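You operate a simulated robot arm through the tools that you are given. There is no shell and no other tool. Be economical: measure what you need, move in short steps, check, and stop when the job is done.

The job below is to be done with a simulated two-armed robot. You get a single attempt, and the scene is never put back.

TASK
Dust the grey stand: switch it off, unplug unit 8, lift it down, wipe.
Fine: hold the unit while its plug comes out; plug on the small mat, unit on the wide mat, felt pad back. Set down upright: unit. What is to be rubbed or washed off counts as gone when no trace of it is left.

It is judged by the outcome, as a careful person would: the job done as asked, and still so three seconds after it is handed in. It fails if anything else is knocked over, pushed out of place, dropped, spilled or broken.

THE ROBOT
Two 7-joint arms with two-finger parallel grippers on one trunk, on a base that drives. Base frame: it is fixed to the floor where the robot stands at the start and does not move with it; the origin is under the middle of the robot, x ahead of it, y to its left, z up; the surface under the hand at the start is at about z = 800. Readings come in mm, rad, newtons and seconds.
The left shoulder is at the start at [70, 133, 1251], the right one opposite. With the tool pointing down near the work surface each hand reaches from about 100 to 620 mm from the robot's upright axis, wherever it stands, measured 20 degrees to its own side. Places, roughly: dust [600, -200, 900]; green test plug (3x3x6 cm) [500, -200, 900]; small mat top [400, -300, 800]; stand switch [500, -100, 800]; wide mat top [700, 800, 800]. Payload 1.57 kg a hand.
The tool frame of a hand sits at the grasp point between the pads (the TCP): z along the fingers, y along the line on which they close. The tips reach 30 mm beyond it. Largest opening 80 mm; finger width 17, thickness 12; the body of the gripper, 40 by 82 mm, starts 80 mm behind the TCP.
Orientation is that of the tool frame in the base frame, as a unit quaternion [w, x, y, z]. With the fingers straight down and closing along the base's y, the tool's x points along the base's -x, its y along +y and its z along -z.

THE INTERFACE
- The arms move only by the tool send_rows. It takes "left_commands", "right_commands" or both (then of equal length, played together; a hand with none holds still); each is a list of rows, each an object of numbers (a shift or turn left out is 0, a gripper value left out holds the last): "x", "y", "z": the shift along the tool's x, y, z in mm; "wx", "wy", "wz": the turn, a rotation vector about the tool's x, y, z in rad; "gripper": the opening, from 0 (shut) to 1 (fully open). In form: [{"x": .., "y": .., "z": .., "wx": .., "wy": .., "wz": .., "gripper": ..}, ...]. A call has 1 to 8 rows; each row shifts and turns the commanded pose from where the row before left it, along the tool's axes as they then stand. Each row takes 0.2 s and may step no farther than 50 mm and 0.15 rad from the row before; otherwise, or with a gripper value out of range, the whole call is refused. Where a pose cannot be reached the arm comes as near as it can. A force on the tool above 40 N (or 10 N above the force at the start of the call, whichever is more), or a blocked arm, ends the call early, and 0.2 s more pass. Each finger travels about 153 mm/s and halts on what it meets, pressing with about 28 N; the grip force reading is that of the motor and also rises with nothing between the fingers. The clock runs only during rows and for 0.2 s after the last one: add rows that do not move to give the fingers time. The reply holds the time, the measured pose of the TCP, the force on the tool along the base axes, the opening and the grip force, in the units named above and with some noise, with the torque about the TCP (base axes, N m) and any sound that the robot's microphone picked up.
- Cameras (640 x 400 px; columns grow to the right, rows downward): "scene" is now at [131.3, 11.3, 1461.3]; the picture's right is [0.14, -0.99, -0.00], its down [-0.72, -0.10, -0.68] and it looks along [0.68, 0.10, -0.73] (base axes); focal length 214 px, centre (320, 200). "left" rides on the left gripper at [72, 7, -122] in its tool frame; the picture's right is [-0.09, 1.00, 0.00], its down [-0.84, -0.08, -0.54] and it looks along [-0.54, -0.05, 0.84] (tool axes); focal length 238 px, centre (320, 200). "right" rides on the right gripper at [72, -7, -122] in its tool frame; the picture's right is [0.09, 1.00, 0.00], its down [-0.84, 0.08, -0.54] and it looks along [-0.54, 0.05, 0.84] (tool axes); focal length 238 px, centre (320, 200). There is no depth. A picture from a camera that has moved, and an enlarged one, comes with that camera's place and axes in the base frame and with its lens.
- camera(camera): a new picture of that camera. No time passes.
- lift_body(by): slides the trunk up (or, below 0, down) by that many mm; the arms and the scene camera ride with it, the base frame stays. It gives what a move gives, with no picture.
- drive_base(legs): drives the robot by 1 to 6 legs, each [ahead, left, turn to the left] in mm, mm and rad, along the robot's own axes; the way and the turn of a leg run together, so that a leg with both is an arc; at most 1500 mm and 3.142 rad a leg. The arms and the cameras ride along, it lands a little off, and it stops where it bumps. It gives what a move gives.
- pan_tilt(pan, tilt): turns the head with the scene camera to pan (to the left, within 1.501 rad either way) and tilt (down, from -0.506 to 1.204), counted from straight ahead of the robot. It gives what a move gives.
- zoom(camera, box): a new picture of the part [left, top, right, bottom] of that camera's present view, enlarged. No time passes.
- close_job(): hands the job in; it is judged then, once.

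Work in short steps. Places have to be worked out from the pictures, the camera data and where the tool is seen: move nearer, look again, correct. Check each grasp and each placing, and mend what went wrong. You have 120 turns and 88 pictures in all, those below and enlarged ones among them. Open the grippers and draw the arms clear of the work before you hand the job in, unless the task says otherwise; then end with one line.

The tools are called as a command line: name --argument value ..., lists and objects as JSON in quotes. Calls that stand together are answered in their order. send_rows: Moves the arms, as the interface text tells. Its arguments: {"type":"object","properties":{"left_commands":{"type":"array"},"right_commands":{"type":"array"}},"required":[]} The other tools are called the same way: lift_body (by) slides the trunk up or down; drive_base (legs) drives the base; pan_tilt (pan, tilt) turns the head that bears the scene camera; camera (camera) takes a picture; zoom (camera, box) takes an enlarged picture of a part of a camera's view; close_job () hands the job in.

At the start:

```text
time_s: 0.0
left_tcp_pos: [493.9, 95.9, 1195.3]
left_tcp_rot: [0.0, -0.001, 1.0, 0.0]
left_force: [0.1, 0.0, 0.3]
left_moment: [0.02, 0.0, 0.02]
left_gripper_width: 80.0
left_gripper_force: 0.1
right_tcp_pos: [426.1, -322.3, 1182.4]
right_tcp_rot: [0.0, 0.0, 1.0, 0.0]
right_force: [0.4, 0.4, 0.2]
right_moment: [0.02, -0.01, 0.02]
right_gripper_width: 80.1
right_gripper_force: 0.1
trunk travel left (down, up): [-825.0, 115.0]
robot x, y, heading: [1.0, -0.2, 0.001]
head pan, tilt: [0.14, 0.82]
```

scene: 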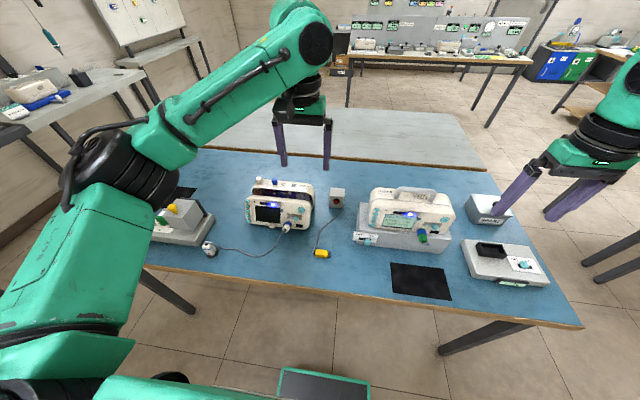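
right: 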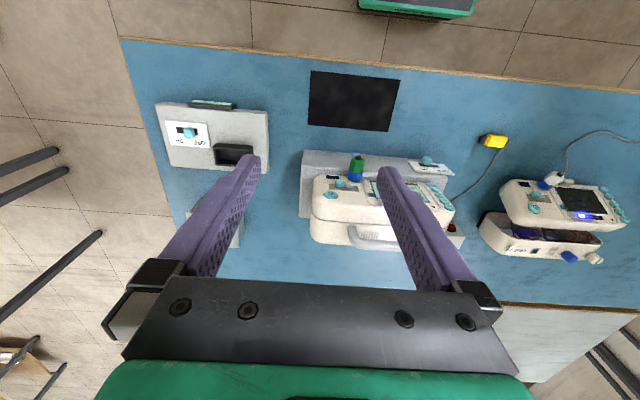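
left: 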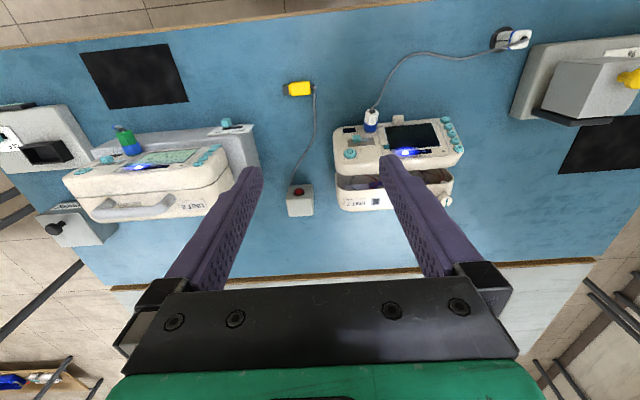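

The unit on the grey stand with the green plug seems to be ahead on the right; I zoom in for labels and details.

zoom --camera "scene" --box '[340, 170, 560, 310]'

zoom --camera "right" --box '[280, 60, 520, 260]'

zoom --camera "scene" --box '[130, 160, 350, 290]'

```text
2.86 times, centred on (450, 240) of scene
camera zoom: at [131.3, 11.3, 1461.3], right [0.14, -0.99, 0.0], down [-0.72, -0.1, -0.68], along [0.68, 0.1, -0.73], focal length 613 px, centre (-51, 86)
```

zoom: 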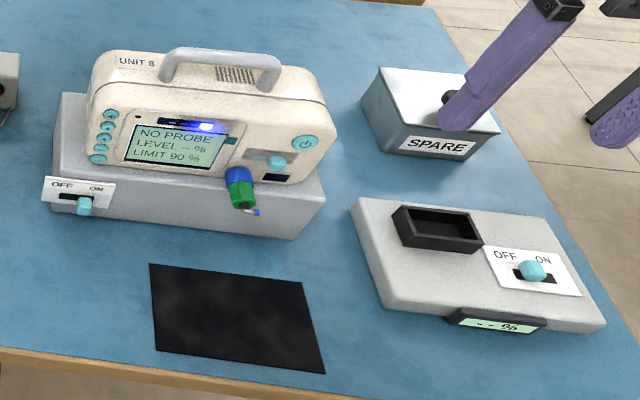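

```text
2.00 times, centred on (400, 160) of right
camera zoom: at [354.3, -328.4, 1302.6], right [-0.09, 1.0, 0.0], down [0.84, 0.08, 0.54], along [0.54, 0.05, -0.84], focal length 477 px, centre (160, 280)
```

zoom: 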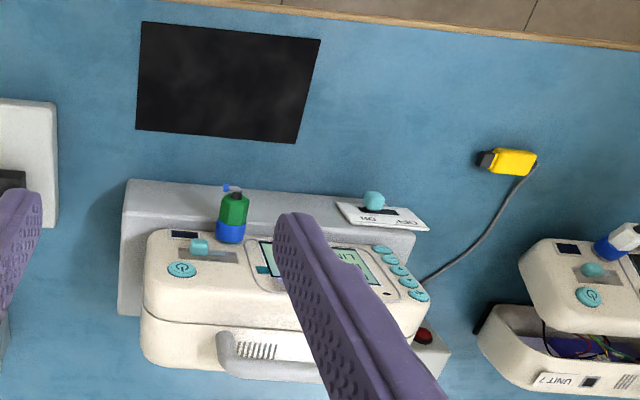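

```text
2.91 times, centred on (240, 225) of scene
camera zoom: at [131.3, 11.3, 1461.3], right [0.14, -0.99, 0.0], down [-0.72, -0.1, -0.68], along [0.68, 0.1, -0.73], focal length 624 px, centre (553, 127)
```

zoom: 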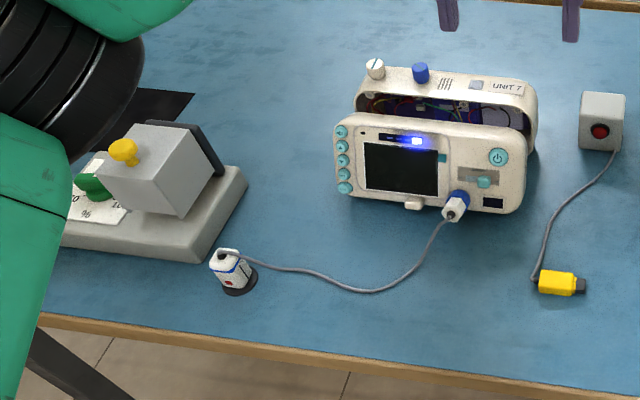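

I look for the felt pad: pan the head to the left and right sides.

pan_tilt --pan 0.9 --tilt 0.8

camera --camera "scene"

pan_tilt --pan -0.5 --tilt 0.8

camera --camera "scene"

zoom --camera "left" --box '[440, 20, 640, 220]'

zoom --camera "right" --box '[120, 80, 300, 260]'

```text
time_s: 1.1
left_tcp_pos: [495.5, 95.5, 1194.1]
left_tcp_rot: [0.0, 0.0, 1.0, 0.0]
left_force: [0.2, -0.1, 0.5]
left_moment: [0.03, -0.02, -0.01]
left_gripper_width: 79.7
left_gripper_force: 0.1
right_tcp_pos: [425.6, -322.2, 1181.0]
right_tcp_rot: [0.0, 0.0, 1.0, 0.0]
right_force: [-0.3, -0.5, -0.7]
right_moment: [0.0, -0.04, -0.01]
right_gripper_width: 79.8
right_gripper_force: 0.1
trunk travel left (down, up): [-825.0, 115.0]
robot x, y, heading: [-2.0, -2.5, 0.004]
head pan, tilt: [0.901, 0.799]
```

```text
81 pictures are left
camera scene: at [102.5, 63.3, 1462.9], right [0.78, -0.62, 0.0], down [-0.45, -0.56, -0.7], along [0.43, 0.55, -0.72], focal length 214 px, centre (320, 200)
```

scene: 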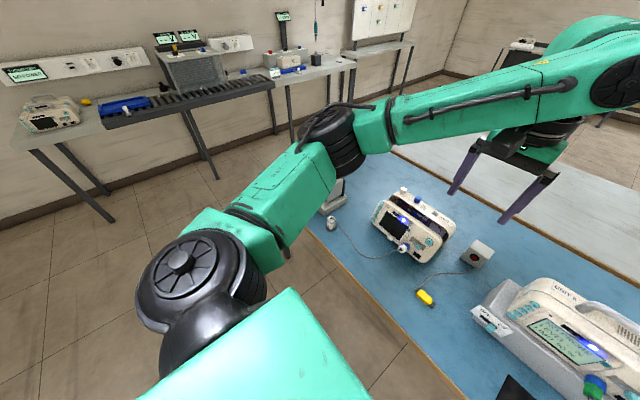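

```text
time_s: 2.6
left_tcp_pos: [495.6, 95.4, 1194.4]
left_tcp_rot: [0.0, -0.001, 1.0, 0.0]
left_force: [-0.6, -1.0, -0.2]
left_moment: [-0.01, 0.01, 0.04]
left_gripper_width: 79.8
left_gripper_force: 0.0
right_tcp_pos: [426.2, -323.4, 1180.9]
right_tcp_rot: [0.0, 0.0, 1.0, 0.0]
right_force: [-0.6, -0.4, 0.0]
right_moment: [-0.02, 0.0, -0.01]
right_gripper_width: 80.0
right_gripper_force: 0.2
trunk travel left (down, up): [-825.0, 115.0]
robot x, y, heading: [0.9, -1.6, 0.001]
head pan, tilt: [-0.499, 0.799]
```

```text
80 pictures are left
camera scene: at [123.2, -38.3, 1462.9], right [-0.48, -0.88, 0.0], down [-0.63, 0.34, -0.7], along [0.61, -0.33, -0.72], focal length 214 px, centre (320, 200)
```

scene: 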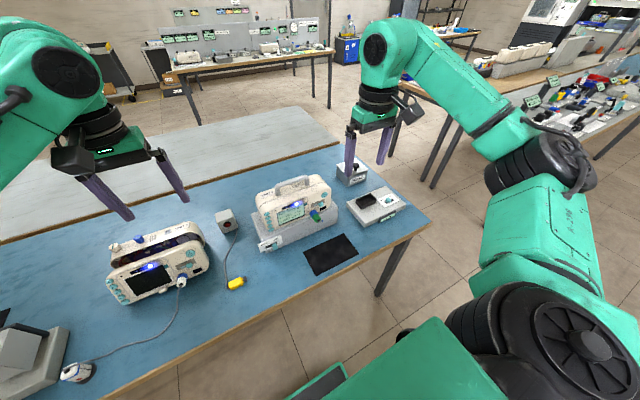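

```text
2.00 times, centred on (540, 120) of left
camera zoom: at [423.2, 101.7, 1318.0], right [0.09, 1.0, 0.0], down [0.84, -0.08, 0.54], along [0.54, -0.05, -0.84], focal length 477 px, centre (-120, 360)
```

zoom: 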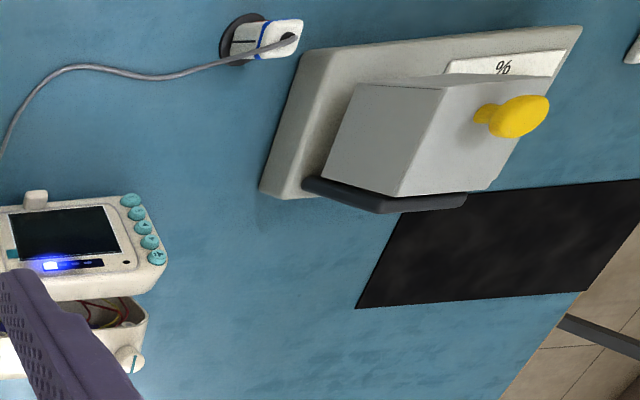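

```text
2.22 times, centred on (210, 170) of right
camera zoom: at [354.3, -328.4, 1302.6], right [-0.09, 1.0, 0.0], down [0.84, 0.08, 0.54], along [0.54, 0.05, -0.84], focal length 530 px, centre (564, 267)
```

zoom: 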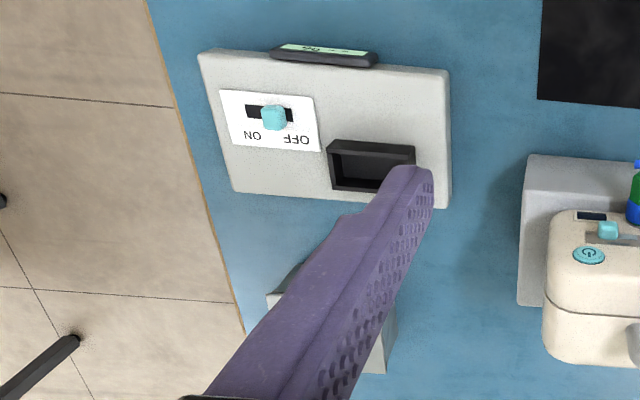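

The felt pad isn't visible yet; the SPARE box is partly hidden by the right hand. I move the right hand to the right and back to see it between the fingers.

send_rows --right_commands '[{"y": -50}, {"y": -50}, {"y": -50}, {"y": -40}, {"z": 0}, {"z": 0}]'

camera --camera "right"

zoom --camera "scene" --box '[200, 140, 440, 300]'

```text
time_s: 4.0
left_tcp_pos: [496.1, 96.2, 1193.7]
left_tcp_rot: [-0.001, -0.001, 1.0, 0.0]
left_force: [0.5, -0.3, -0.6]
left_moment: [0.01, 0.0, 0.02]
left_gripper_width: 80.0
left_gripper_force: 0.1
right_tcp_pos: [391.3, -378.5, 1173.4]
right_tcp_rot: [0.0, 0.001, 1.0, -0.001]
right_force: [-0.7, -0.2, 0.0]
right_moment: [0.03, 0.0, 0.02]
right_gripper_width: 80.1
right_gripper_force: 0.1
right hand out of reach, approached as far as the arm can: row 1, 2, 3, 4
trunk travel left (down, up): [-825.0, 115.0]
robot x, y, heading: [1.1, 1.6, 0.0]
head pan, tilt: [-0.499, 0.799]
```

```text
77 pictures are left
camera right: at [319.3, -382.9, 1295.3], right [-0.09, 1.0, 0.0], down [0.84, 0.08, 0.54], along [0.54, 0.05, -0.84], focal length 238 px, centre (320, 200)
```

right: 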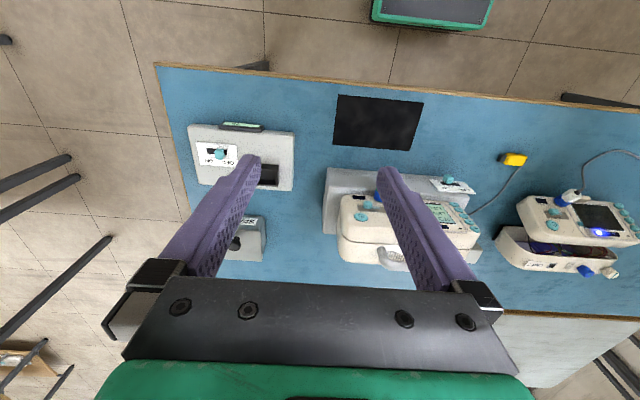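

```text
2.50 times, centred on (320, 220) of scene
camera zoom: at [123.5, -38.0, 1462.9], right [-0.48, -0.88, 0.0], down [-0.63, 0.34, -0.7], along [0.61, -0.33, -0.72], focal length 536 px, centre (320, 150)
```

zoom: 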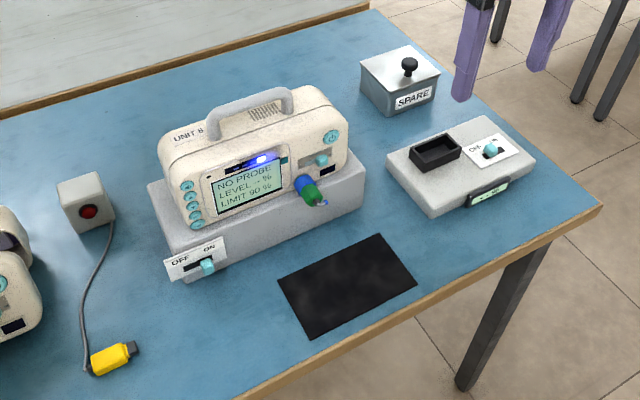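

The SPARE box has a lid with a knob; still no felt pad. I bring the left hand further left to look at the left side and wide mat.

send_rows --left_commands '[{"y": 50}, {"y": 50}, {"y": 50}, {"y": 50}, {"y": 50}, {"z": 0}]'

camera --camera "left"

pan_tilt --pan 0.4 --tilt 0.5

camera --camera "scene"

```text
time_s: 5.4
left_tcp_pos: [495.2, 345.4, 1196.1]
left_tcp_rot: [0.0, -0.001, 1.0, 0.001]
left_force: [0.0, 1.2, 0.1]
left_moment: [0.01, 0.02, -0.02]
left_gripper_width: 80.0
left_gripper_force: 0.0
right_tcp_pos: [391.8, -379.3, 1172.0]
right_tcp_rot: [0.0, 0.001, 1.0, 0.0]
right_force: [-1.1, 0.5, -0.2]
right_moment: [0.0, 0.01, -0.01]
right_gripper_width: 80.0
right_gripper_force: 0.1
trunk travel left (down, up): [-825.0, 115.0]
robot x, y, heading: [0.6, 1.3, 0.0]
head pan, tilt: [-0.499, 0.799]
```

```text
75 pictures are left
camera left: at [423.3, 351.5, 1319.2], right [0.09, 1.0, 0.0], down [0.84, -0.08, 0.54], along [0.54, -0.05, -0.84], focal length 238 px, centre (320, 200)
```

left: 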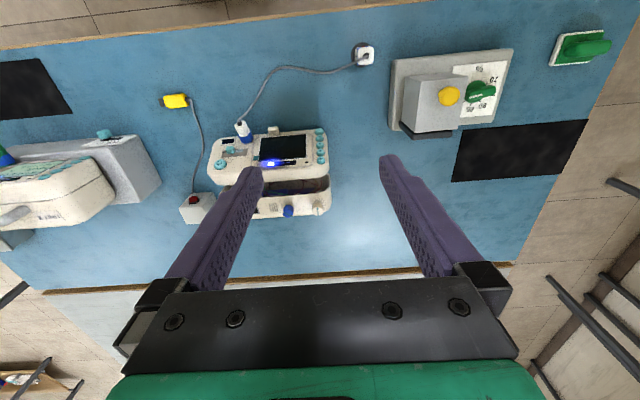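

```text
time_s: 6.6
left_tcp_pos: [494.2, 344.9, 1196.5]
left_tcp_rot: [-0.001, 0.0, 1.0, -0.001]
left_force: [-1.0, -0.6, -0.2]
left_moment: [0.03, 0.01, 0.02]
left_gripper_width: 80.0
left_gripper_force: 0.1
right_tcp_pos: [390.9, -377.4, 1173.6]
right_tcp_rot: [0.0, 0.0, 1.0, 0.0]
right_force: [-0.2, 0.7, 0.3]
right_moment: [0.02, 0.03, 0.0]
right_gripper_width: 80.2
right_gripper_force: 0.1
trunk travel left (down, up): [-825.0, 115.0]
robot x, y, heading: [0.7, -1.4, 0.001]
head pan, tilt: [0.4, 0.499]
```

```text
74 pictures are left
camera scene: at [136.2, 35.5, 1488.9], right [0.39, -0.92, 0.0], down [-0.44, -0.19, -0.88], along [0.81, 0.34, -0.48], focal length 214 px, centre (320, 200)
```

scene: 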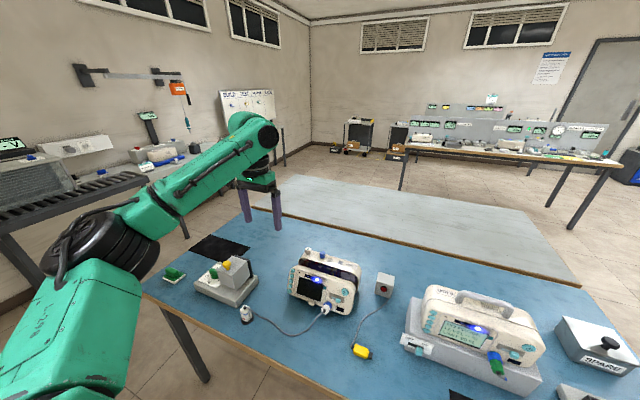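

A green-handled thing on a white base is at the far left of the table — likely the felt pad. I zoom in.

zoom --camera "left" --box '[380, 10, 640, 190]'

zoom --camera "scene" --box '[150, 220, 390, 350]'

```text
2.22 times, centred on (510, 100) of left
camera zoom: at [423.2, 351.7, 1319.0], right [0.09, 1.0, 0.0], down [0.84, -0.08, 0.54], along [0.54, -0.05, -0.84], focal length 530 px, centre (-102, 422)
```

zoom: 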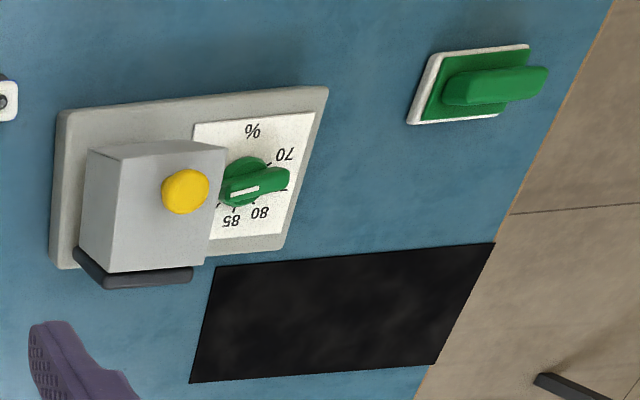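

```text
2.67 times, centred on (270, 285) of scene
camera zoom: at [136.2, 35.5, 1488.9], right [0.39, -0.92, 0.0], down [-0.44, -0.19, -0.88], along [0.81, 0.34, -0.48], focal length 572 px, centre (453, -27)
```

zoom: 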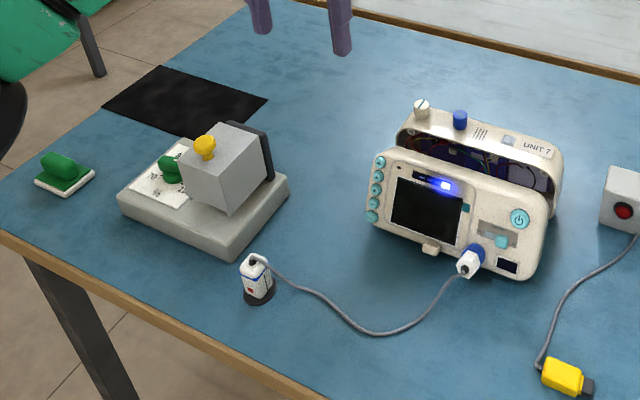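

The felt pad (green back with grip) stands at about (468, 821). Now I check clearance to the table front by tilting the head fully down.

pan_tilt --pan 0.0 --tilt 1.2

camera --camera "scene"

```text
time_s: 7.7
left_tcp_pos: [495.5, 346.3, 1196.1]
left_tcp_rot: [0.0, -0.002, 1.0, 0.0]
left_force: [0.2, 0.3, 0.7]
left_moment: [0.0, 0.02, -0.04]
left_gripper_width: 79.7
left_gripper_force: 0.2
right_tcp_pos: [390.2, -377.2, 1173.6]
right_tcp_rot: [0.0, 0.001, 1.0, -0.001]
right_force: [-0.5, -0.7, 1.2]
right_moment: [0.03, 0.02, -0.02]
right_gripper_width: 79.9
right_gripper_force: 0.0
trunk travel left (down, up): [-825.0, 115.0]
robot x, y, heading: [1.8, 2.2, -0.002]
head pan, tilt: [0.0, 1.201]
```

```text
71 pictures are left
camera scene: at [108.3, 0.4, 1435.2], right [0.0, -1.0, 0.0], down [-0.93, 0.0, -0.36], along [0.36, 0.0, -0.93], focal length 214 px, centre (320, 200)
```

scene: 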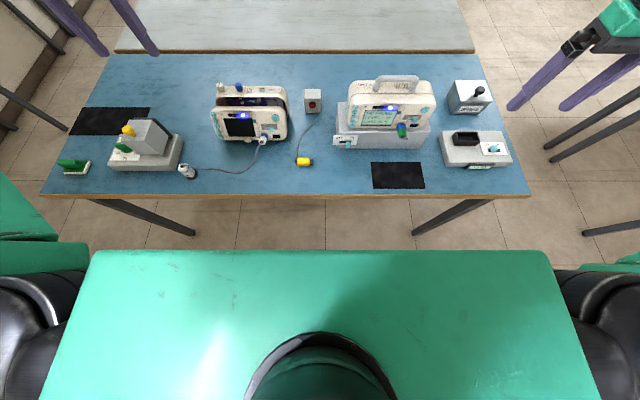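

The table edge is at x≈368 and the chest is at ≈130, so driving 90 mm ahead is safe. I move ahead and to the right in front of unit 8.

drive_base --legs '[[90, -230, 0]]'

pan_tilt --pan 0.05 --tilt 0.85

zoom --camera "scene" --box '[200, 100, 440, 250]'

```text
time_s: 9.5
left_tcp_pos: [584.6, 117.5, 1195.9]
left_tcp_rot: [-0.001, 0.001, 1.0, -0.001]
left_force: [-0.7, 0.6, 0.1]
left_moment: [-0.03, -0.02, -0.03]
left_gripper_width: 80.0
left_gripper_force: 0.1
right_tcp_pos: [478.4, -605.8, 1174.8]
right_tcp_rot: [0.001, 0.003, 1.0, -0.002]
right_force: [-0.5, -0.8, -0.5]
right_moment: [0.01, 0.0, -0.02]
right_gripper_width: 80.1
right_gripper_force: 0.0
trunk travel left (down, up): [-825.0, 115.0]
robot x, y, heading: [88.0, -229.2, -0.006]
head pan, tilt: [0.0, 1.201]
```

```text
time_s: 10.3
left_tcp_pos: [586.1, 114.4, 1196.8]
left_tcp_rot: [-0.001, 0.001, 1.0, 0.0]
left_force: [0.8, -0.2, 1.2]
left_moment: [0.05, -0.04, 0.0]
left_gripper_width: 79.9
left_gripper_force: 0.1
right_tcp_pos: [479.3, -607.2, 1173.8]
right_tcp_rot: [-0.001, 0.002, 1.0, 0.0]
right_force: [0.8, 0.3, 0.3]
right_moment: [0.01, 0.0, 0.0]
right_gripper_width: 79.8
right_gripper_force: 0.0
trunk travel left (down, up): [-825.0, 115.0]
robot x, y, heading: [88.8, -228.7, -0.0]
head pan, tilt: [0.051, 0.85]
```

```text
2.67 times, centred on (320, 175) of scene
camera zoom: at [220.4, -225.4, 1458.8], right [0.05, -1.0, 0.0], down [-0.75, -0.04, -0.66], along [0.66, 0.03, -0.75], focal length 572 px, centre (320, 267)
```

zoom: 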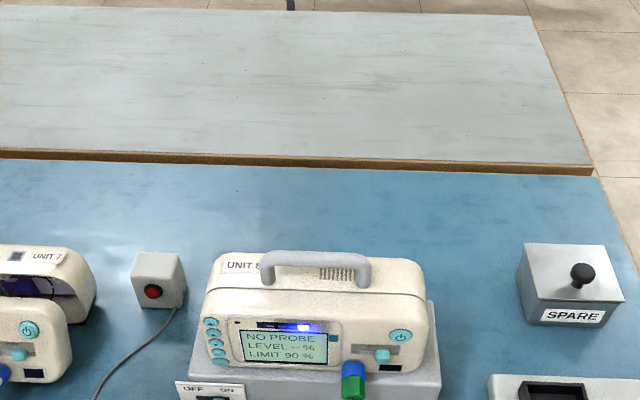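

Box was too high; zoom on the lower part.

zoom --camera "scene" --box '[250, 190, 410, 300]'

```text
3.64 times, centred on (330, 245) of scene
camera zoom: at [220.4, -225.4, 1458.8], right [0.05, -1.0, 0.0], down [-0.75, -0.04, -0.66], along [0.66, 0.03, -0.75], focal length 780 px, centre (284, 36)
```

zoom: 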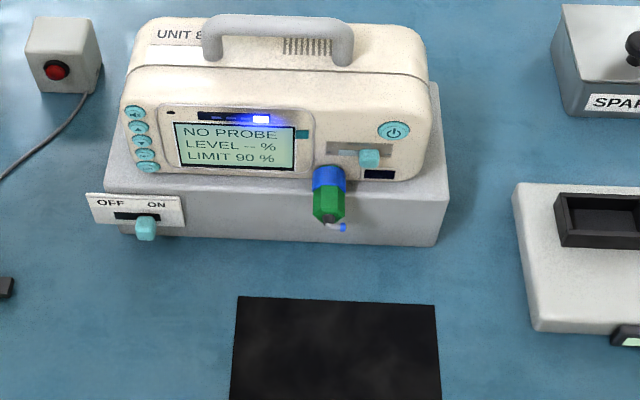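

The stand knob triangulates to about (541, −91, 830), on the ON side. I bring the left hand camera over it for a closer look.

send_rows --left_commands '[{"x": 18, "y": -25.6, "z": 29.5}, {"x": 18, "y": -25.6, "z": 29.5}, {"x": 18, "y": -25.6, "z": 29.5}, {"x": 18, "y": -25.6, "z": 29.5}, {"x": 18, "y": -25.6, "z": 29.5}, {"x": 18, "y": -25.6, "z": 29.5}, {"x": 18, "y": -25.6, "z": 29.5}, {"x": 18, "y": -25.6, "z": 29.5}]'

camera --camera "left"

```text
time_s: 12.1
left_tcp_pos: [439.9, -90.4, 959.9]
left_tcp_rot: [-0.001, 0.001, 1.0, 0.0]
left_force: [-0.1, -0.2, 0.4]
left_moment: [0.03, -0.02, -0.02]
left_gripper_width: 79.9
left_gripper_force: 0.1
right_tcp_pos: [477.6, -607.6, 1174.2]
right_tcp_rot: [0.0, 0.002, 1.0, 0.0]
right_force: [0.5, 0.5, -0.4]
right_moment: [0.04, -0.01, -0.01]
right_gripper_width: 80.0
right_gripper_force: 0.1
trunk travel left (down, up): [-825.0, 115.0]
robot x, y, heading: [92.6, -228.0, -0.005]
head pan, tilt: [0.051, 0.85]
```

```text
68 pictures are left
camera left: at [367.6, -83.3, 1082.1], right [0.09, 1.0, 0.0], down [0.84, -0.08, 0.54], along [0.54, -0.05, -0.84], focal length 238 px, centre (320, 200)
```

left: 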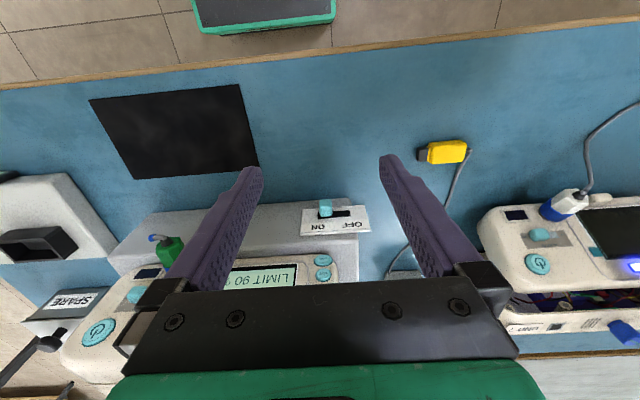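

zoom --camera "left" --box '[270, 170, 400, 260]'

```text
4.44 times, centred on (335, 215) of left
camera zoom: at [367.6, -83.3, 1082.1], right [0.09, 1.0, 0.0], down [0.84, -0.08, 0.54], along [0.54, -0.05, -0.84], focal length 1059 px, centre (253, 133)
```

zoom: 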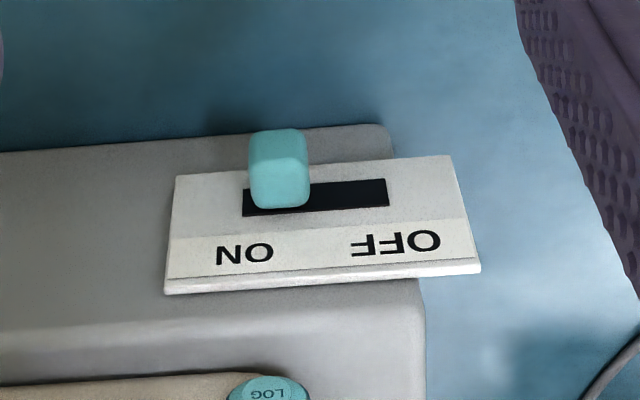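

The plate is nearly vertical on the stand's front (x≈550), with the knob at about (540, −92, 832), sliding along y and OFF at +y. I lower the half-open left gripper to straddle it.

send_rows --left_commands '[{"x": -31, "y": -1, "gripper": 0.5}, {"x": -31}, {"x": -30, "z": 20}, {"z": 40}, {"z": 30}, {"z": 0}]'

camera --camera "left"

zoom --camera "scene" --box '[240, 190, 370, 270]'

```text
time_s: 13.2
left_tcp_pos: [534.9, -89.4, 913.4]
left_tcp_rot: [0.007, 0.002, 1.0, -0.002]
left_force: [-0.2, 0.1, 0.1]
left_moment: [0.0, 0.0, 0.01]
left_gripper_width: 40.0
left_gripper_force: 0.0
right_tcp_pos: [477.1, -606.5, 1175.1]
right_tcp_rot: [0.001, 0.002, 1.0, -0.001]
right_force: [0.3, 0.0, 0.1]
right_moment: [0.0, -0.04, 0.0]
right_gripper_width: 79.9
right_gripper_force: 0.1
trunk travel left (down, up): [-825.0, 115.0]
robot x, y, heading: [86.6, -229.9, -0.002]
head pan, tilt: [0.051, 0.85]
stopped in row 5 (left hand): the force on the tool passed its limit at 48 N (the readings are from after the stop); the commanded pose is now the measured one
```

```text
66 pictures are left
camera left: at [460.9, -81.7, 1035.6], right [0.1, 1.0, 0.0], down [0.83, -0.08, 0.56], along [0.55, -0.06, -0.83], focal length 238 px, centre (320, 200)
```

left: 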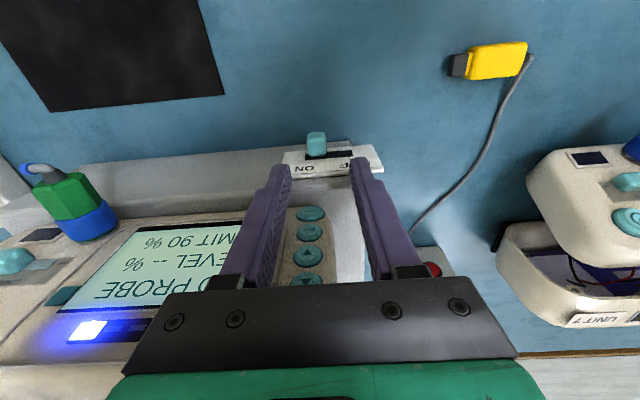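

```text
4.92 times, centred on (305, 230) of scene
camera zoom: at [217.3, -224.2, 1459.1], right [0.05, -1.0, 0.0], down [-0.75, -0.04, -0.66], along [0.66, 0.03, -0.75], focal length 1056 px, centre (394, 52)
```

zoom: 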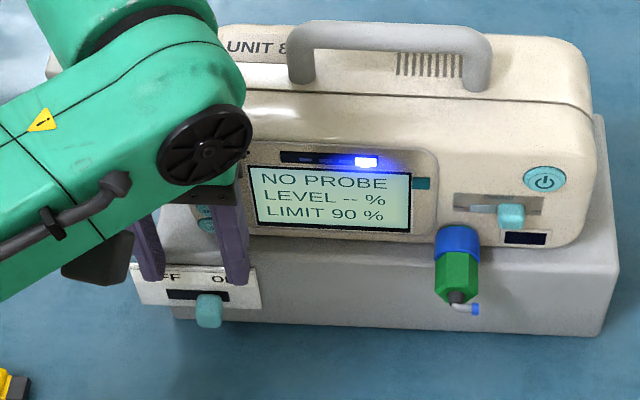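

The fingertips touched the plate's top edge (≈z 885); it reaches further toward me than thought. I rise, draw back ~25 mm and lower in front of it.

send_rows --left_commands '[{"z": -15}, {"x": 27}, {"z": 30}, {"z": 25}, {"z": 0}]'

camera --camera "left"

zoom --camera "scene" --box '[260, 220, 340, 270]'

```text
time_s: 14.4
left_tcp_pos: [507.8, -88.2, 872.6]
left_tcp_rot: [0.008, 0.002, 1.0, -0.003]
left_force: [-0.3, -0.3, -1.0]
left_moment: [0.01, -0.02, 0.03]
left_gripper_width: 40.0
left_gripper_force: 0.1
right_tcp_pos: [478.1, -607.0, 1174.2]
right_tcp_rot: [-0.001, 0.002, 1.0, -0.001]
right_force: [-0.8, -0.9, -0.3]
right_moment: [-0.04, 0.0, 0.02]
right_gripper_width: 80.0
right_gripper_force: 0.1
trunk travel left (down, up): [-825.0, 115.0]
robot x, y, heading: [88.5, -227.6, -0.003]
head pan, tilt: [0.051, 0.85]
```

```text
64 pictures are left
camera left: at [435.0, -80.6, 994.3], right [0.1, 1.0, 0.0], down [0.83, -0.08, 0.55], along [0.55, -0.06, -0.83], focal length 238 px, centre (320, 200)
```

left: 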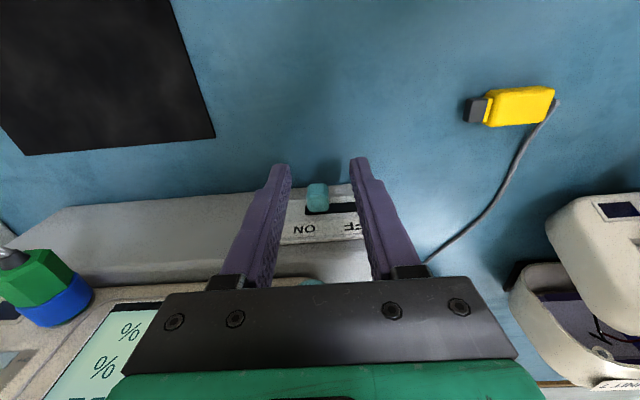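

```text
8.00 times, centred on (300, 245) of scene
camera zoom: at [219.1, -224.3, 1459.0], right [0.05, -1.0, 0.0], down [-0.75, -0.04, -0.66], along [0.66, 0.03, -0.75], focal length 1716 px, centre (480, -160)
```

zoom: 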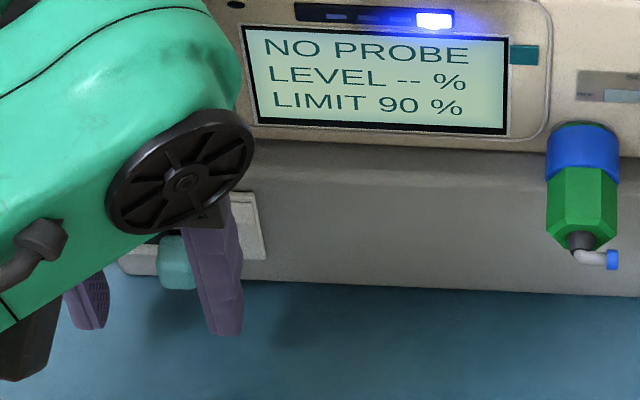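

The knob sits between the fingers but ~20 mm further ahead. I advance 16 mm, then look at the reading.

send_rows --left_commands '[{"x": -9}, {"x": -8}, {"z": 0}]'

zoom --camera "left" --box '[240, 140, 400, 240]'

```text
time_s: 15.2
left_tcp_pos: [526.0, -88.4, 872.6]
left_tcp_rot: [0.008, 0.002, 1.0, -0.002]
left_force: [-2.3, 0.7, -1.0]
left_moment: [-0.03, -0.12, -0.02]
left_gripper_width: 40.0
left_gripper_force: 0.1
right_tcp_pos: [479.0, -606.8, 1174.1]
right_tcp_rot: [0.0, 0.003, 1.0, -0.001]
right_force: [0.1, -0.9, 0.1]
right_moment: [-0.01, -0.03, 0.01]
right_gripper_width: 80.0
right_gripper_force: 0.0
trunk travel left (down, up): [-825.0, 115.0]
robot x, y, heading: [89.6, -228.2, -0.005]
head pan, tilt: [0.051, 0.85]
```

```text
4.00 times, centred on (320, 190) of left
camera zoom: at [452.7, -81.2, 994.5], right [0.09, 1.0, 0.0], down [0.83, -0.08, 0.55], along [0.55, -0.05, -0.83], focal length 953 px, centre (320, 240)
```

zoom: 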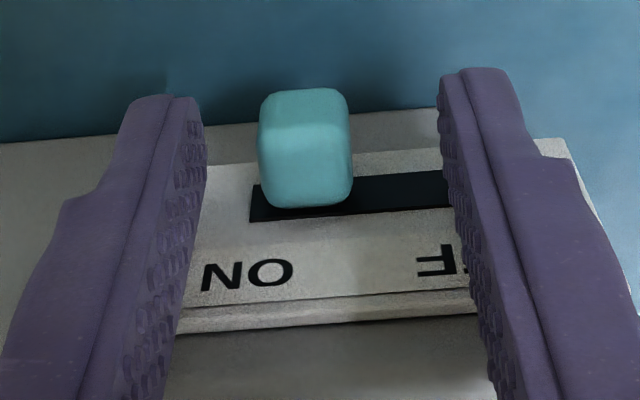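

The tips lightly touch the plate with the knob between them. I back off 1 mm and sweep +y to push the knob to OFF.

send_rows --left_commands '[{"x": 1, "y": 8}, {"y": 8}, {"y": 8}, {"y": 8}, {"y": 4}, {"z": 0}]'

zoom --camera "left" --box '[240, 140, 400, 240]'

```text
time_s: 16.6
left_tcp_pos: [525.6, -56.1, 874.4]
left_tcp_rot: [0.007, 0.002, 1.0, -0.003]
left_force: [-0.7, -12.3, 1.0]
left_moment: [-0.32, 0.09, -0.04]
left_gripper_width: 50.8
left_gripper_force: 6.0
right_tcp_pos: [478.7, -610.2, 1173.1]
right_tcp_rot: [0.0, 0.003, 1.0, 0.001]
right_force: [0.5, -0.6, 0.0]
right_moment: [-0.01, -0.05, -0.01]
right_gripper_width: 79.9
right_gripper_force: 0.0
trunk travel left (down, up): [-825.0, 115.0]
robot x, y, heading: [89.3, -230.2, -0.008]
head pan, tilt: [0.051, 0.85]
```

```text
4.00 times, centred on (320, 190) of left
camera zoom: at [453.0, -48.3, 995.0], right [0.1, 1.0, 0.0], down [0.83, -0.08, 0.55], along [0.55, -0.06, -0.83], focal length 953 px, centre (320, 240)
```

zoom: 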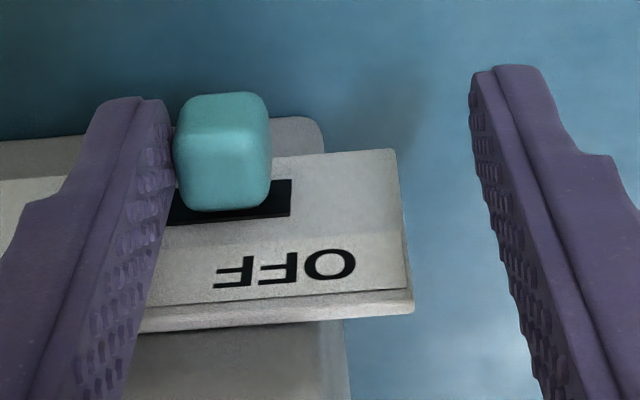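

Knob is almost at OFF; the finger yielded. I push a few more mm with a firmer grip and check the display.

send_rows --left_commands '[{"y": 4}, {"y": 4}, {"z": 0}]'

zoom --camera "left" --box '[240, 140, 400, 240]'

zoom --camera "scene" --box '[250, 190, 410, 300]'

```text
time_s: 17.4
left_tcp_pos: [526.3, -50.8, 872.3]
left_tcp_rot: [0.007, 0.003, 1.0, -0.002]
left_force: [0.7, -23.6, -3.1]
left_moment: [-0.46, -0.02, 0.0]
left_gripper_width: 60.7
left_gripper_force: 12.0
right_tcp_pos: [479.7, -612.8, 1170.8]
right_tcp_rot: [0.0, 0.003, 1.0, 0.001]
right_force: [-0.4, 0.0, 0.4]
right_moment: [-0.01, -0.06, -0.01]
right_gripper_width: 80.1
right_gripper_force: 0.0
trunk travel left (down, up): [-825.0, 115.0]
robot x, y, heading: [87.0, -226.5, -0.001]
head pan, tilt: [0.051, 0.85]
```

```text
4.00 times, centred on (320, 190) of left
camera zoom: at [453.2, -43.1, 995.1], right [0.1, 1.0, 0.0], down [0.83, -0.08, 0.55], along [0.55, -0.06, -0.83], focal length 953 px, centre (320, 240)
```

zoom: 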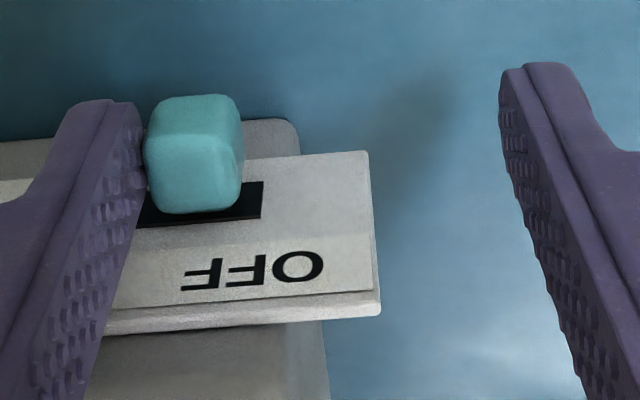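

```text
3.64 times, centred on (330, 245) of scene
camera zoom: at [220.9, -231.3, 1458.8], right [0.05, -1.0, 0.0], down [-0.75, -0.03, -0.66], along [0.66, 0.04, -0.75], focal length 780 px, centre (284, 36)
```

zoom: 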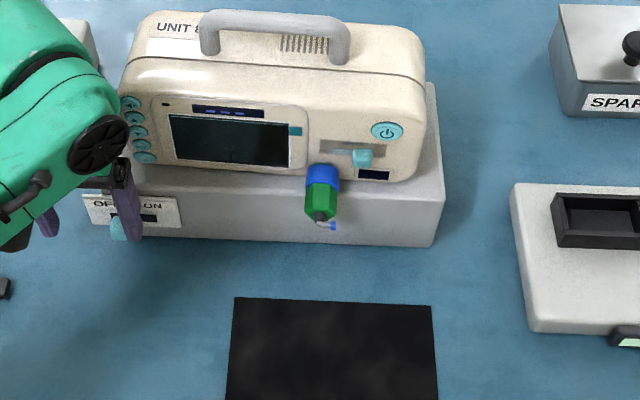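

The display went dark and the knob is at its OFF stop: the stand is off. I back the left hand out, rise, and go above the handle.

send_rows --left_commands '[{"y": -14}, {"x": 30}, {"z": -50, "gripper": 1}, {"z": -50}, {"z": -50}, {"z": -50}, {"z": -50}, {"z": -12}]'

send_rows --left_commands '[{"x": -11, "y": -34}, {"x": -11, "y": -34}, {"x": -11, "y": -34}, {"x": -11, "y": -34}, {"z": 0}]'

camera --camera "left"

```text
time_s: 19.2
left_tcp_pos: [491.0, -58.0, 1134.5]
left_tcp_rot: [0.008, 0.001, 1.0, -0.001]
left_force: [0.3, 0.0, 0.4]
left_moment: [0.02, -0.01, 0.03]
left_gripper_width: 79.9
left_gripper_force: 0.1
right_tcp_pos: [478.5, -606.6, 1173.0]
right_tcp_rot: [0.0, 0.003, 1.0, -0.001]
right_force: [0.7, 1.1, -0.4]
right_moment: [0.02, -0.03, -0.02]
right_gripper_width: 79.8
right_gripper_force: 0.1
trunk travel left (down, up): [-825.0, 115.0]
robot x, y, heading: [94.4, -227.0, -0.0]
head pan, tilt: [0.051, 0.85]
```

```text
time_s: 20.4
left_tcp_pos: [535.0, -191.7, 1136.3]
left_tcp_rot: [0.007, 0.001, 1.0, -0.002]
left_force: [0.2, -0.3, 0.2]
left_moment: [-0.01, -0.02, 0.01]
left_gripper_width: 79.9
left_gripper_force: 0.1
right_tcp_pos: [478.7, -605.5, 1173.9]
right_tcp_rot: [0.0, 0.002, 1.0, -0.001]
right_force: [0.3, 0.7, -0.2]
right_moment: [-0.04, 0.02, 0.0]
right_gripper_width: 80.3
right_gripper_force: 0.1
trunk travel left (down, up): [-825.0, 115.0]
robot x, y, heading: [92.3, -231.8, -0.004]
head pan, tilt: [0.051, 0.85]
```

```text
58 pictures are left
camera left: at [462.6, -185.3, 1257.4], right [0.09, 1.0, 0.0], down [0.83, -0.08, 0.55], along [0.55, -0.05, -0.83], focal length 238 px, centre (320, 200)
```

left: 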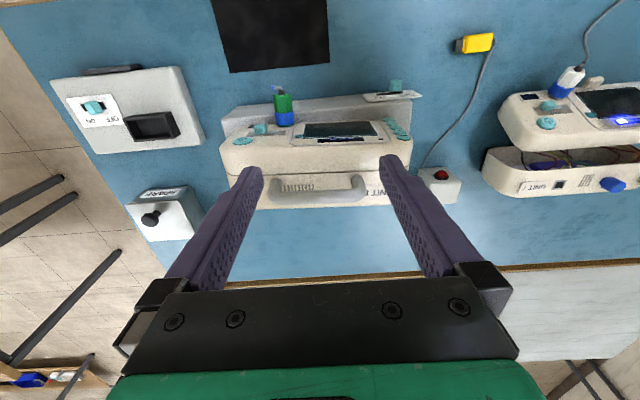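

zoom --camera "left" --box '[215, 80, 425, 215]'

```text
2.96 times, centred on (320, 148) of left
camera zoom: at [462.6, -185.3, 1257.4], right [0.09, 1.0, 0.0], down [0.83, -0.08, 0.55], along [0.55, -0.05, -0.83], focal length 706 px, centre (320, 356)
```

zoom: 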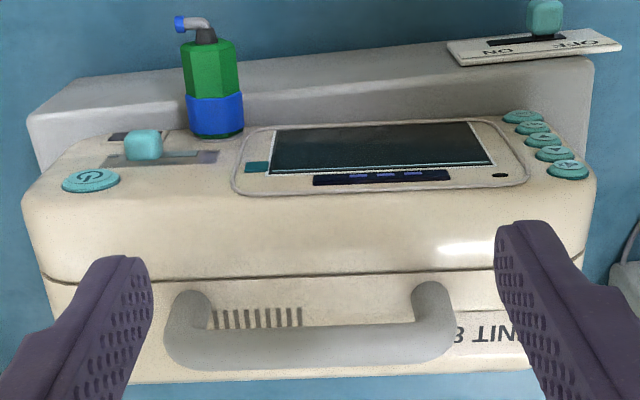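

Handle bar is at roughly (608, −200, 1030) along y; plug base near (557, −245, 903), pointing toward me and ~28° up. I turn the left tool 90° so its fingers close across the bar.

send_rows --left_commands '[{"wz": 0.15}, {"wz": 0.15}, {"wz": 0.15}, {"wz": 0.15}, {"wz": 0.15}, {"wz": 0.15}, {"wz": 0.15}, {"wz": 0.15}]'

send_rows --left_commands '[{"wz": 0.15}, {"wz": 0.15}, {"wz": 0.11}, {"z": 0}]'

camera --camera "left"

```text
time_s: 22.2
left_tcp_pos: [535.8, -194.1, 1136.5]
left_tcp_rot: [0.007, 0.566, 0.824, 0.003]
left_force: [0.1, -0.1, 0.0]
left_moment: [0.02, 0.03, 0.0]
left_gripper_width: 80.1
left_gripper_force: 0.0
right_tcp_pos: [479.2, -605.9, 1174.7]
right_tcp_rot: [0.0, 0.002, 1.0, -0.001]
right_force: [-0.7, 0.8, -0.5]
right_moment: [0.01, 0.03, -0.01]
right_gripper_width: 80.0
right_gripper_force: 0.0
trunk travel left (down, up): [-825.0, 115.0]
robot x, y, heading: [91.0, -225.2, -0.007]
head pan, tilt: [0.051, 0.85]
```

```text
time_s: 23.2
left_tcp_pos: [535.0, -195.0, 1135.0]
left_tcp_rot: [0.006, 0.722, 0.692, 0.003]
left_force: [0.7, 0.0, 0.6]
left_moment: [-0.03, 0.02, 0.0]
left_gripper_width: 80.2
left_gripper_force: 0.1
right_tcp_pos: [480.0, -606.5, 1173.1]
right_tcp_rot: [0.0, 0.002, 1.0, 0.0]
right_force: [-0.1, 0.2, -0.7]
right_moment: [0.01, 0.01, 0.02]
right_gripper_width: 79.8
right_gripper_force: 0.0
trunk travel left (down, up): [-825.0, 115.0]
robot x, y, heading: [92.5, -228.3, -0.0]
head pan, tilt: [0.051, 0.85]
```

```text
56 pictures are left
camera left: at [543.6, -122.4, 1258.4], right [0.99, -0.13, 0.01], down [-0.12, -0.83, 0.54], along [-0.06, -0.54, -0.84], focal length 238 px, centre (320, 200)
```

left: 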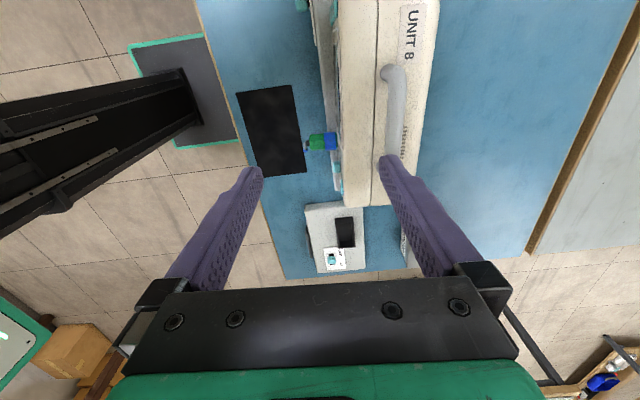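

The bar end seen from this side confirms x≈607, z≈1034. I move over it and come down partway.

send_rows --left_commands '[{"y": 36, "x": -2.5}, {"y": 36, "x": -2.5}, {"z": 40}, {"z": 15}, {"z": 0}]'

camera --camera "left"

zoom --camera "scene" --box '[250, 140, 410, 260]'

```text
time_s: 24.4
left_tcp_pos: [609.0, -201.4, 1081.7]
left_tcp_rot: [0.006, 0.722, 0.692, 0.003]
left_force: [-0.2, 1.0, 0.3]
left_moment: [0.0, 0.01, 0.02]
left_gripper_width: 79.9
left_gripper_force: 0.0
right_tcp_pos: [480.1, -608.3, 1172.6]
right_tcp_rot: [0.0, 0.003, 1.0, 0.0]
right_force: [0.5, -0.7, 0.6]
right_moment: [0.0, 0.0, -0.01]
right_gripper_width: 79.9
right_gripper_force: 0.3
trunk travel left (down, up): [-825.0, 115.0]
robot x, y, heading: [88.4, -229.2, -0.005]
head pan, tilt: [0.051, 0.85]
```

```text
55 pictures are left
camera left: at [617.1, -129.9, 1204.1], right [0.99, -0.13, 0.01], down [-0.12, -0.83, 0.54], along [-0.06, -0.54, -0.84], focal length 238 px, centre (320, 200)
```

left: 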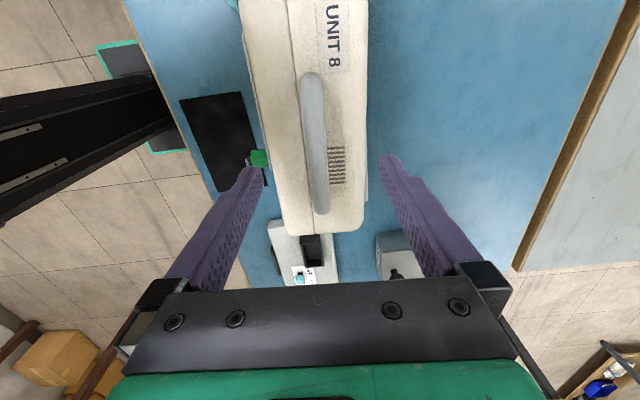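

```text
3.33 times, centred on (330, 200) of scene
camera zoom: at [220.3, -225.3, 1458.9], right [0.05, -1.0, 0.0], down [-0.75, -0.04, -0.66], along [0.66, 0.03, -0.75], focal length 715 px, centre (287, 200)
```

zoom: 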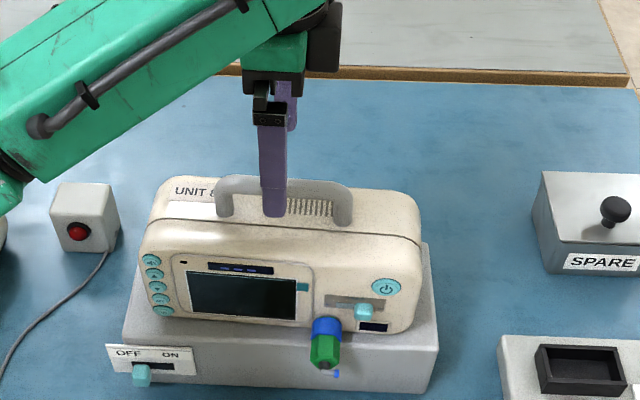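

The bar is centred between the fingers. I descend to bring it near the tips.

send_rows --left_commands '[{"z": 15}, {"z": 12}, {"z": 8}, {"z": 0}]'

zoom --camera "scene" --box '[280, 160, 380, 230]'

```text
time_s: 25.4
left_tcp_pos: [609.9, -202.2, 1046.0]
left_tcp_rot: [0.007, 0.722, 0.692, 0.003]
left_force: [-0.4, -0.5, -0.5]
left_moment: [0.0, 0.03, -0.01]
left_gripper_width: 80.1
left_gripper_force: 0.2
right_tcp_pos: [479.6, -607.1, 1173.5]
right_tcp_rot: [0.0, 0.003, 1.0, 0.0]
right_force: [0.2, 0.1, -0.7]
right_moment: [0.01, 0.01, -0.03]
right_gripper_width: 79.7
right_gripper_force: 0.1
trunk travel left (down, up): [-825.0, 115.0]
robot x, y, heading: [90.1, -228.8, -0.007]
head pan, tilt: [0.051, 0.85]
```

```text
5.71 times, centred on (330, 195) of scene
camera zoom: at [220.1, -224.5, 1458.9], right [0.05, -1.0, 0.0], down [-0.75, -0.04, -0.66], along [0.66, 0.03, -0.75], focal length 1226 px, centre (263, 229)
```

zoom: 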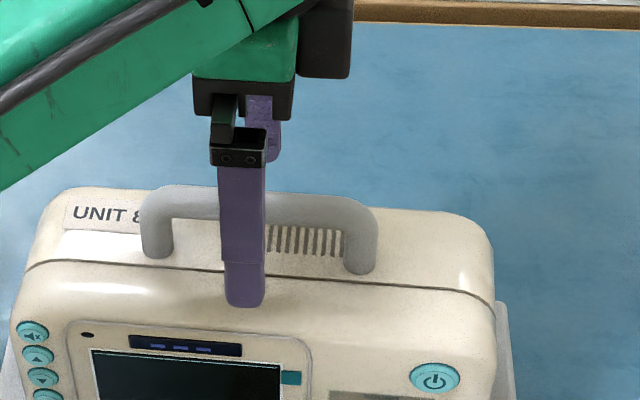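

Bar center is ~12 mm below the TCP and unit top is at ~990, so I go down 7 mm more and close on the bar.

send_rows --left_commands '[{"z": 7, "y": -2}, {"gripper": 0.4}, {"gripper": 0.1}, {"z": 0}, {"z": 0}]'

camera --camera "left"

```text
time_s: 26.6
left_tcp_pos: [606.3, -201.9, 1038.6]
left_tcp_rot: [0.006, 0.722, 0.692, 0.004]
left_force: [0.0, 0.2, 0.5]
left_moment: [-0.04, -0.01, -0.22]
left_gripper_width: 15.5
left_gripper_force: 28.0
right_tcp_pos: [480.1, -606.3, 1172.8]
right_tcp_rot: [0.0, 0.003, 1.0, -0.001]
right_force: [0.0, -0.6, 0.6]
right_moment: [-0.03, -0.01, -0.05]
right_gripper_width: 80.2
right_gripper_force: 0.1
trunk travel left (down, up): [-825.0, 115.0]
robot x, y, heading: [93.2, -228.3, -0.001]
head pan, tilt: [0.051, 0.85]
```

```text
52 pictures are left
camera left: at [615.3, -129.9, 1161.8], right [0.99, -0.13, 0.01], down [-0.12, -0.83, 0.54], along [-0.06, -0.54, -0.84], focal length 238 px, centre (320, 200)
```

left: 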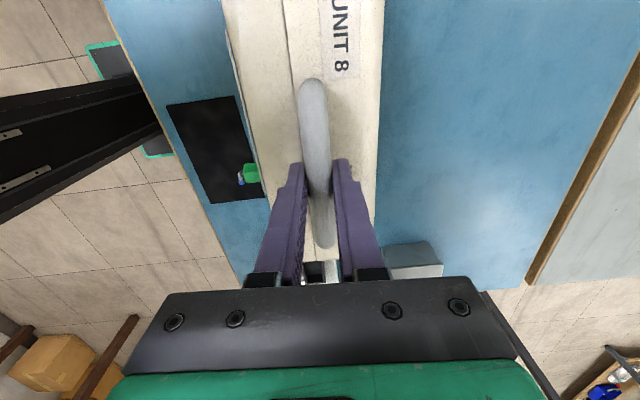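

The handle is firmly held (15.5 mm). Now I bring the right hand toward the plug, staying in front of the unit.

send_rows --right_commands '[{"x": 6.2, "y": 43, "z": 19}, {"x": 6.2, "y": 43, "z": 19}, {"x": 6.2, "y": 43, "z": 19}, {"x": 6.2, "y": 43, "z": 19}, {"x": 6.2, "y": 43, "z": 19}, {"x": 6.2, "y": 43, "z": 19}, {"x": 6.2, "y": 43, "z": 19}, {"x": 6.2, "y": 43, "z": 19}]'

send_rows --right_commands '[{"wy": -0.12}, {"wy": -0.12}, {"wy": -0.11}, {"z": 0}]'

camera --camera "right"

```text
time_s: 28.4
left_tcp_pos: [608.2, -200.6, 1040.0]
left_tcp_rot: [0.007, 0.722, 0.692, 0.003]
left_force: [-0.6, -0.7, 0.1]
left_moment: [0.45, -0.08, -0.08]
left_gripper_width: 15.8
left_gripper_force: 28.0
right_tcp_pos: [430.3, -260.6, 1022.7]
right_tcp_rot: [0.001, 0.004, 1.0, -0.001]
right_force: [-0.2, 0.4, 0.2]
right_moment: [0.0, 0.0, 0.0]
right_gripper_width: 79.9
right_gripper_force: 0.2
trunk travel left (down, up): [-825.0, 115.0]
robot x, y, heading: [91.5, -227.6, -0.007]
head pan, tilt: [0.051, 0.85]
```

```text
time_s: 29.4
left_tcp_pos: [607.9, -201.5, 1039.7]
left_tcp_rot: [0.006, 0.722, 0.692, 0.004]
left_force: [0.3, -0.7, 0.3]
left_moment: [-0.05, 0.02, -0.06]
left_gripper_width: 15.6
left_gripper_force: 28.1
right_tcp_pos: [431.8, -263.4, 1020.3]
right_tcp_rot: [0.175, 0.002, 0.985, -0.002]
right_force: [-0.7, 0.6, 0.3]
right_moment: [-0.01, 0.02, -0.01]
right_gripper_width: 80.1
right_gripper_force: 0.0
trunk travel left (down, up): [-825.0, 115.0]
robot x, y, heading: [91.7, -230.5, -0.005]
head pan, tilt: [0.051, 0.85]
```

```text
51 pictures are left
camera right: at [322.8, -268.0, 1110.6], right [-0.08, 1.0, -0.03], down [0.6, 0.08, 0.8], along [0.8, 0.05, -0.6], focal length 238 px, centre (320, 200)
```

right: 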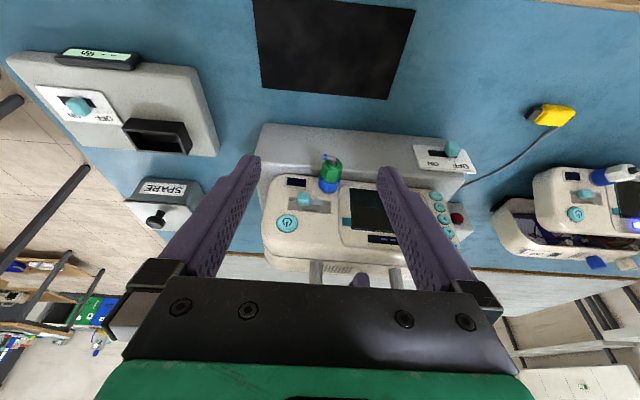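

zoom --camera "right" --box '[250, 110, 410, 210]'

```text
4.00 times, centred on (330, 160) of right
camera zoom: at [322.8, -268.0, 1110.6], right [-0.08, 1.0, -0.03], down [0.6, 0.08, 0.8], along [0.8, 0.05, -0.6], focal length 953 px, centre (280, 360)
```

zoom: 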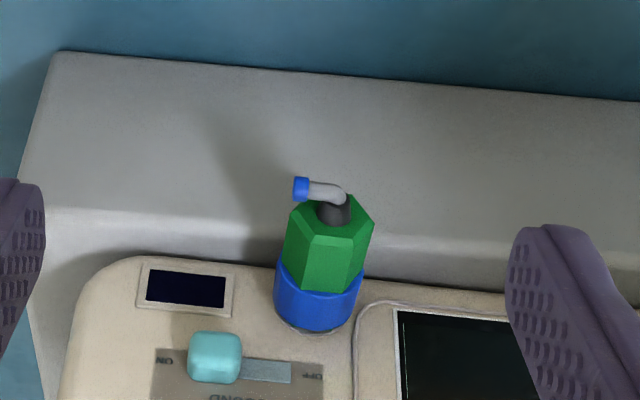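

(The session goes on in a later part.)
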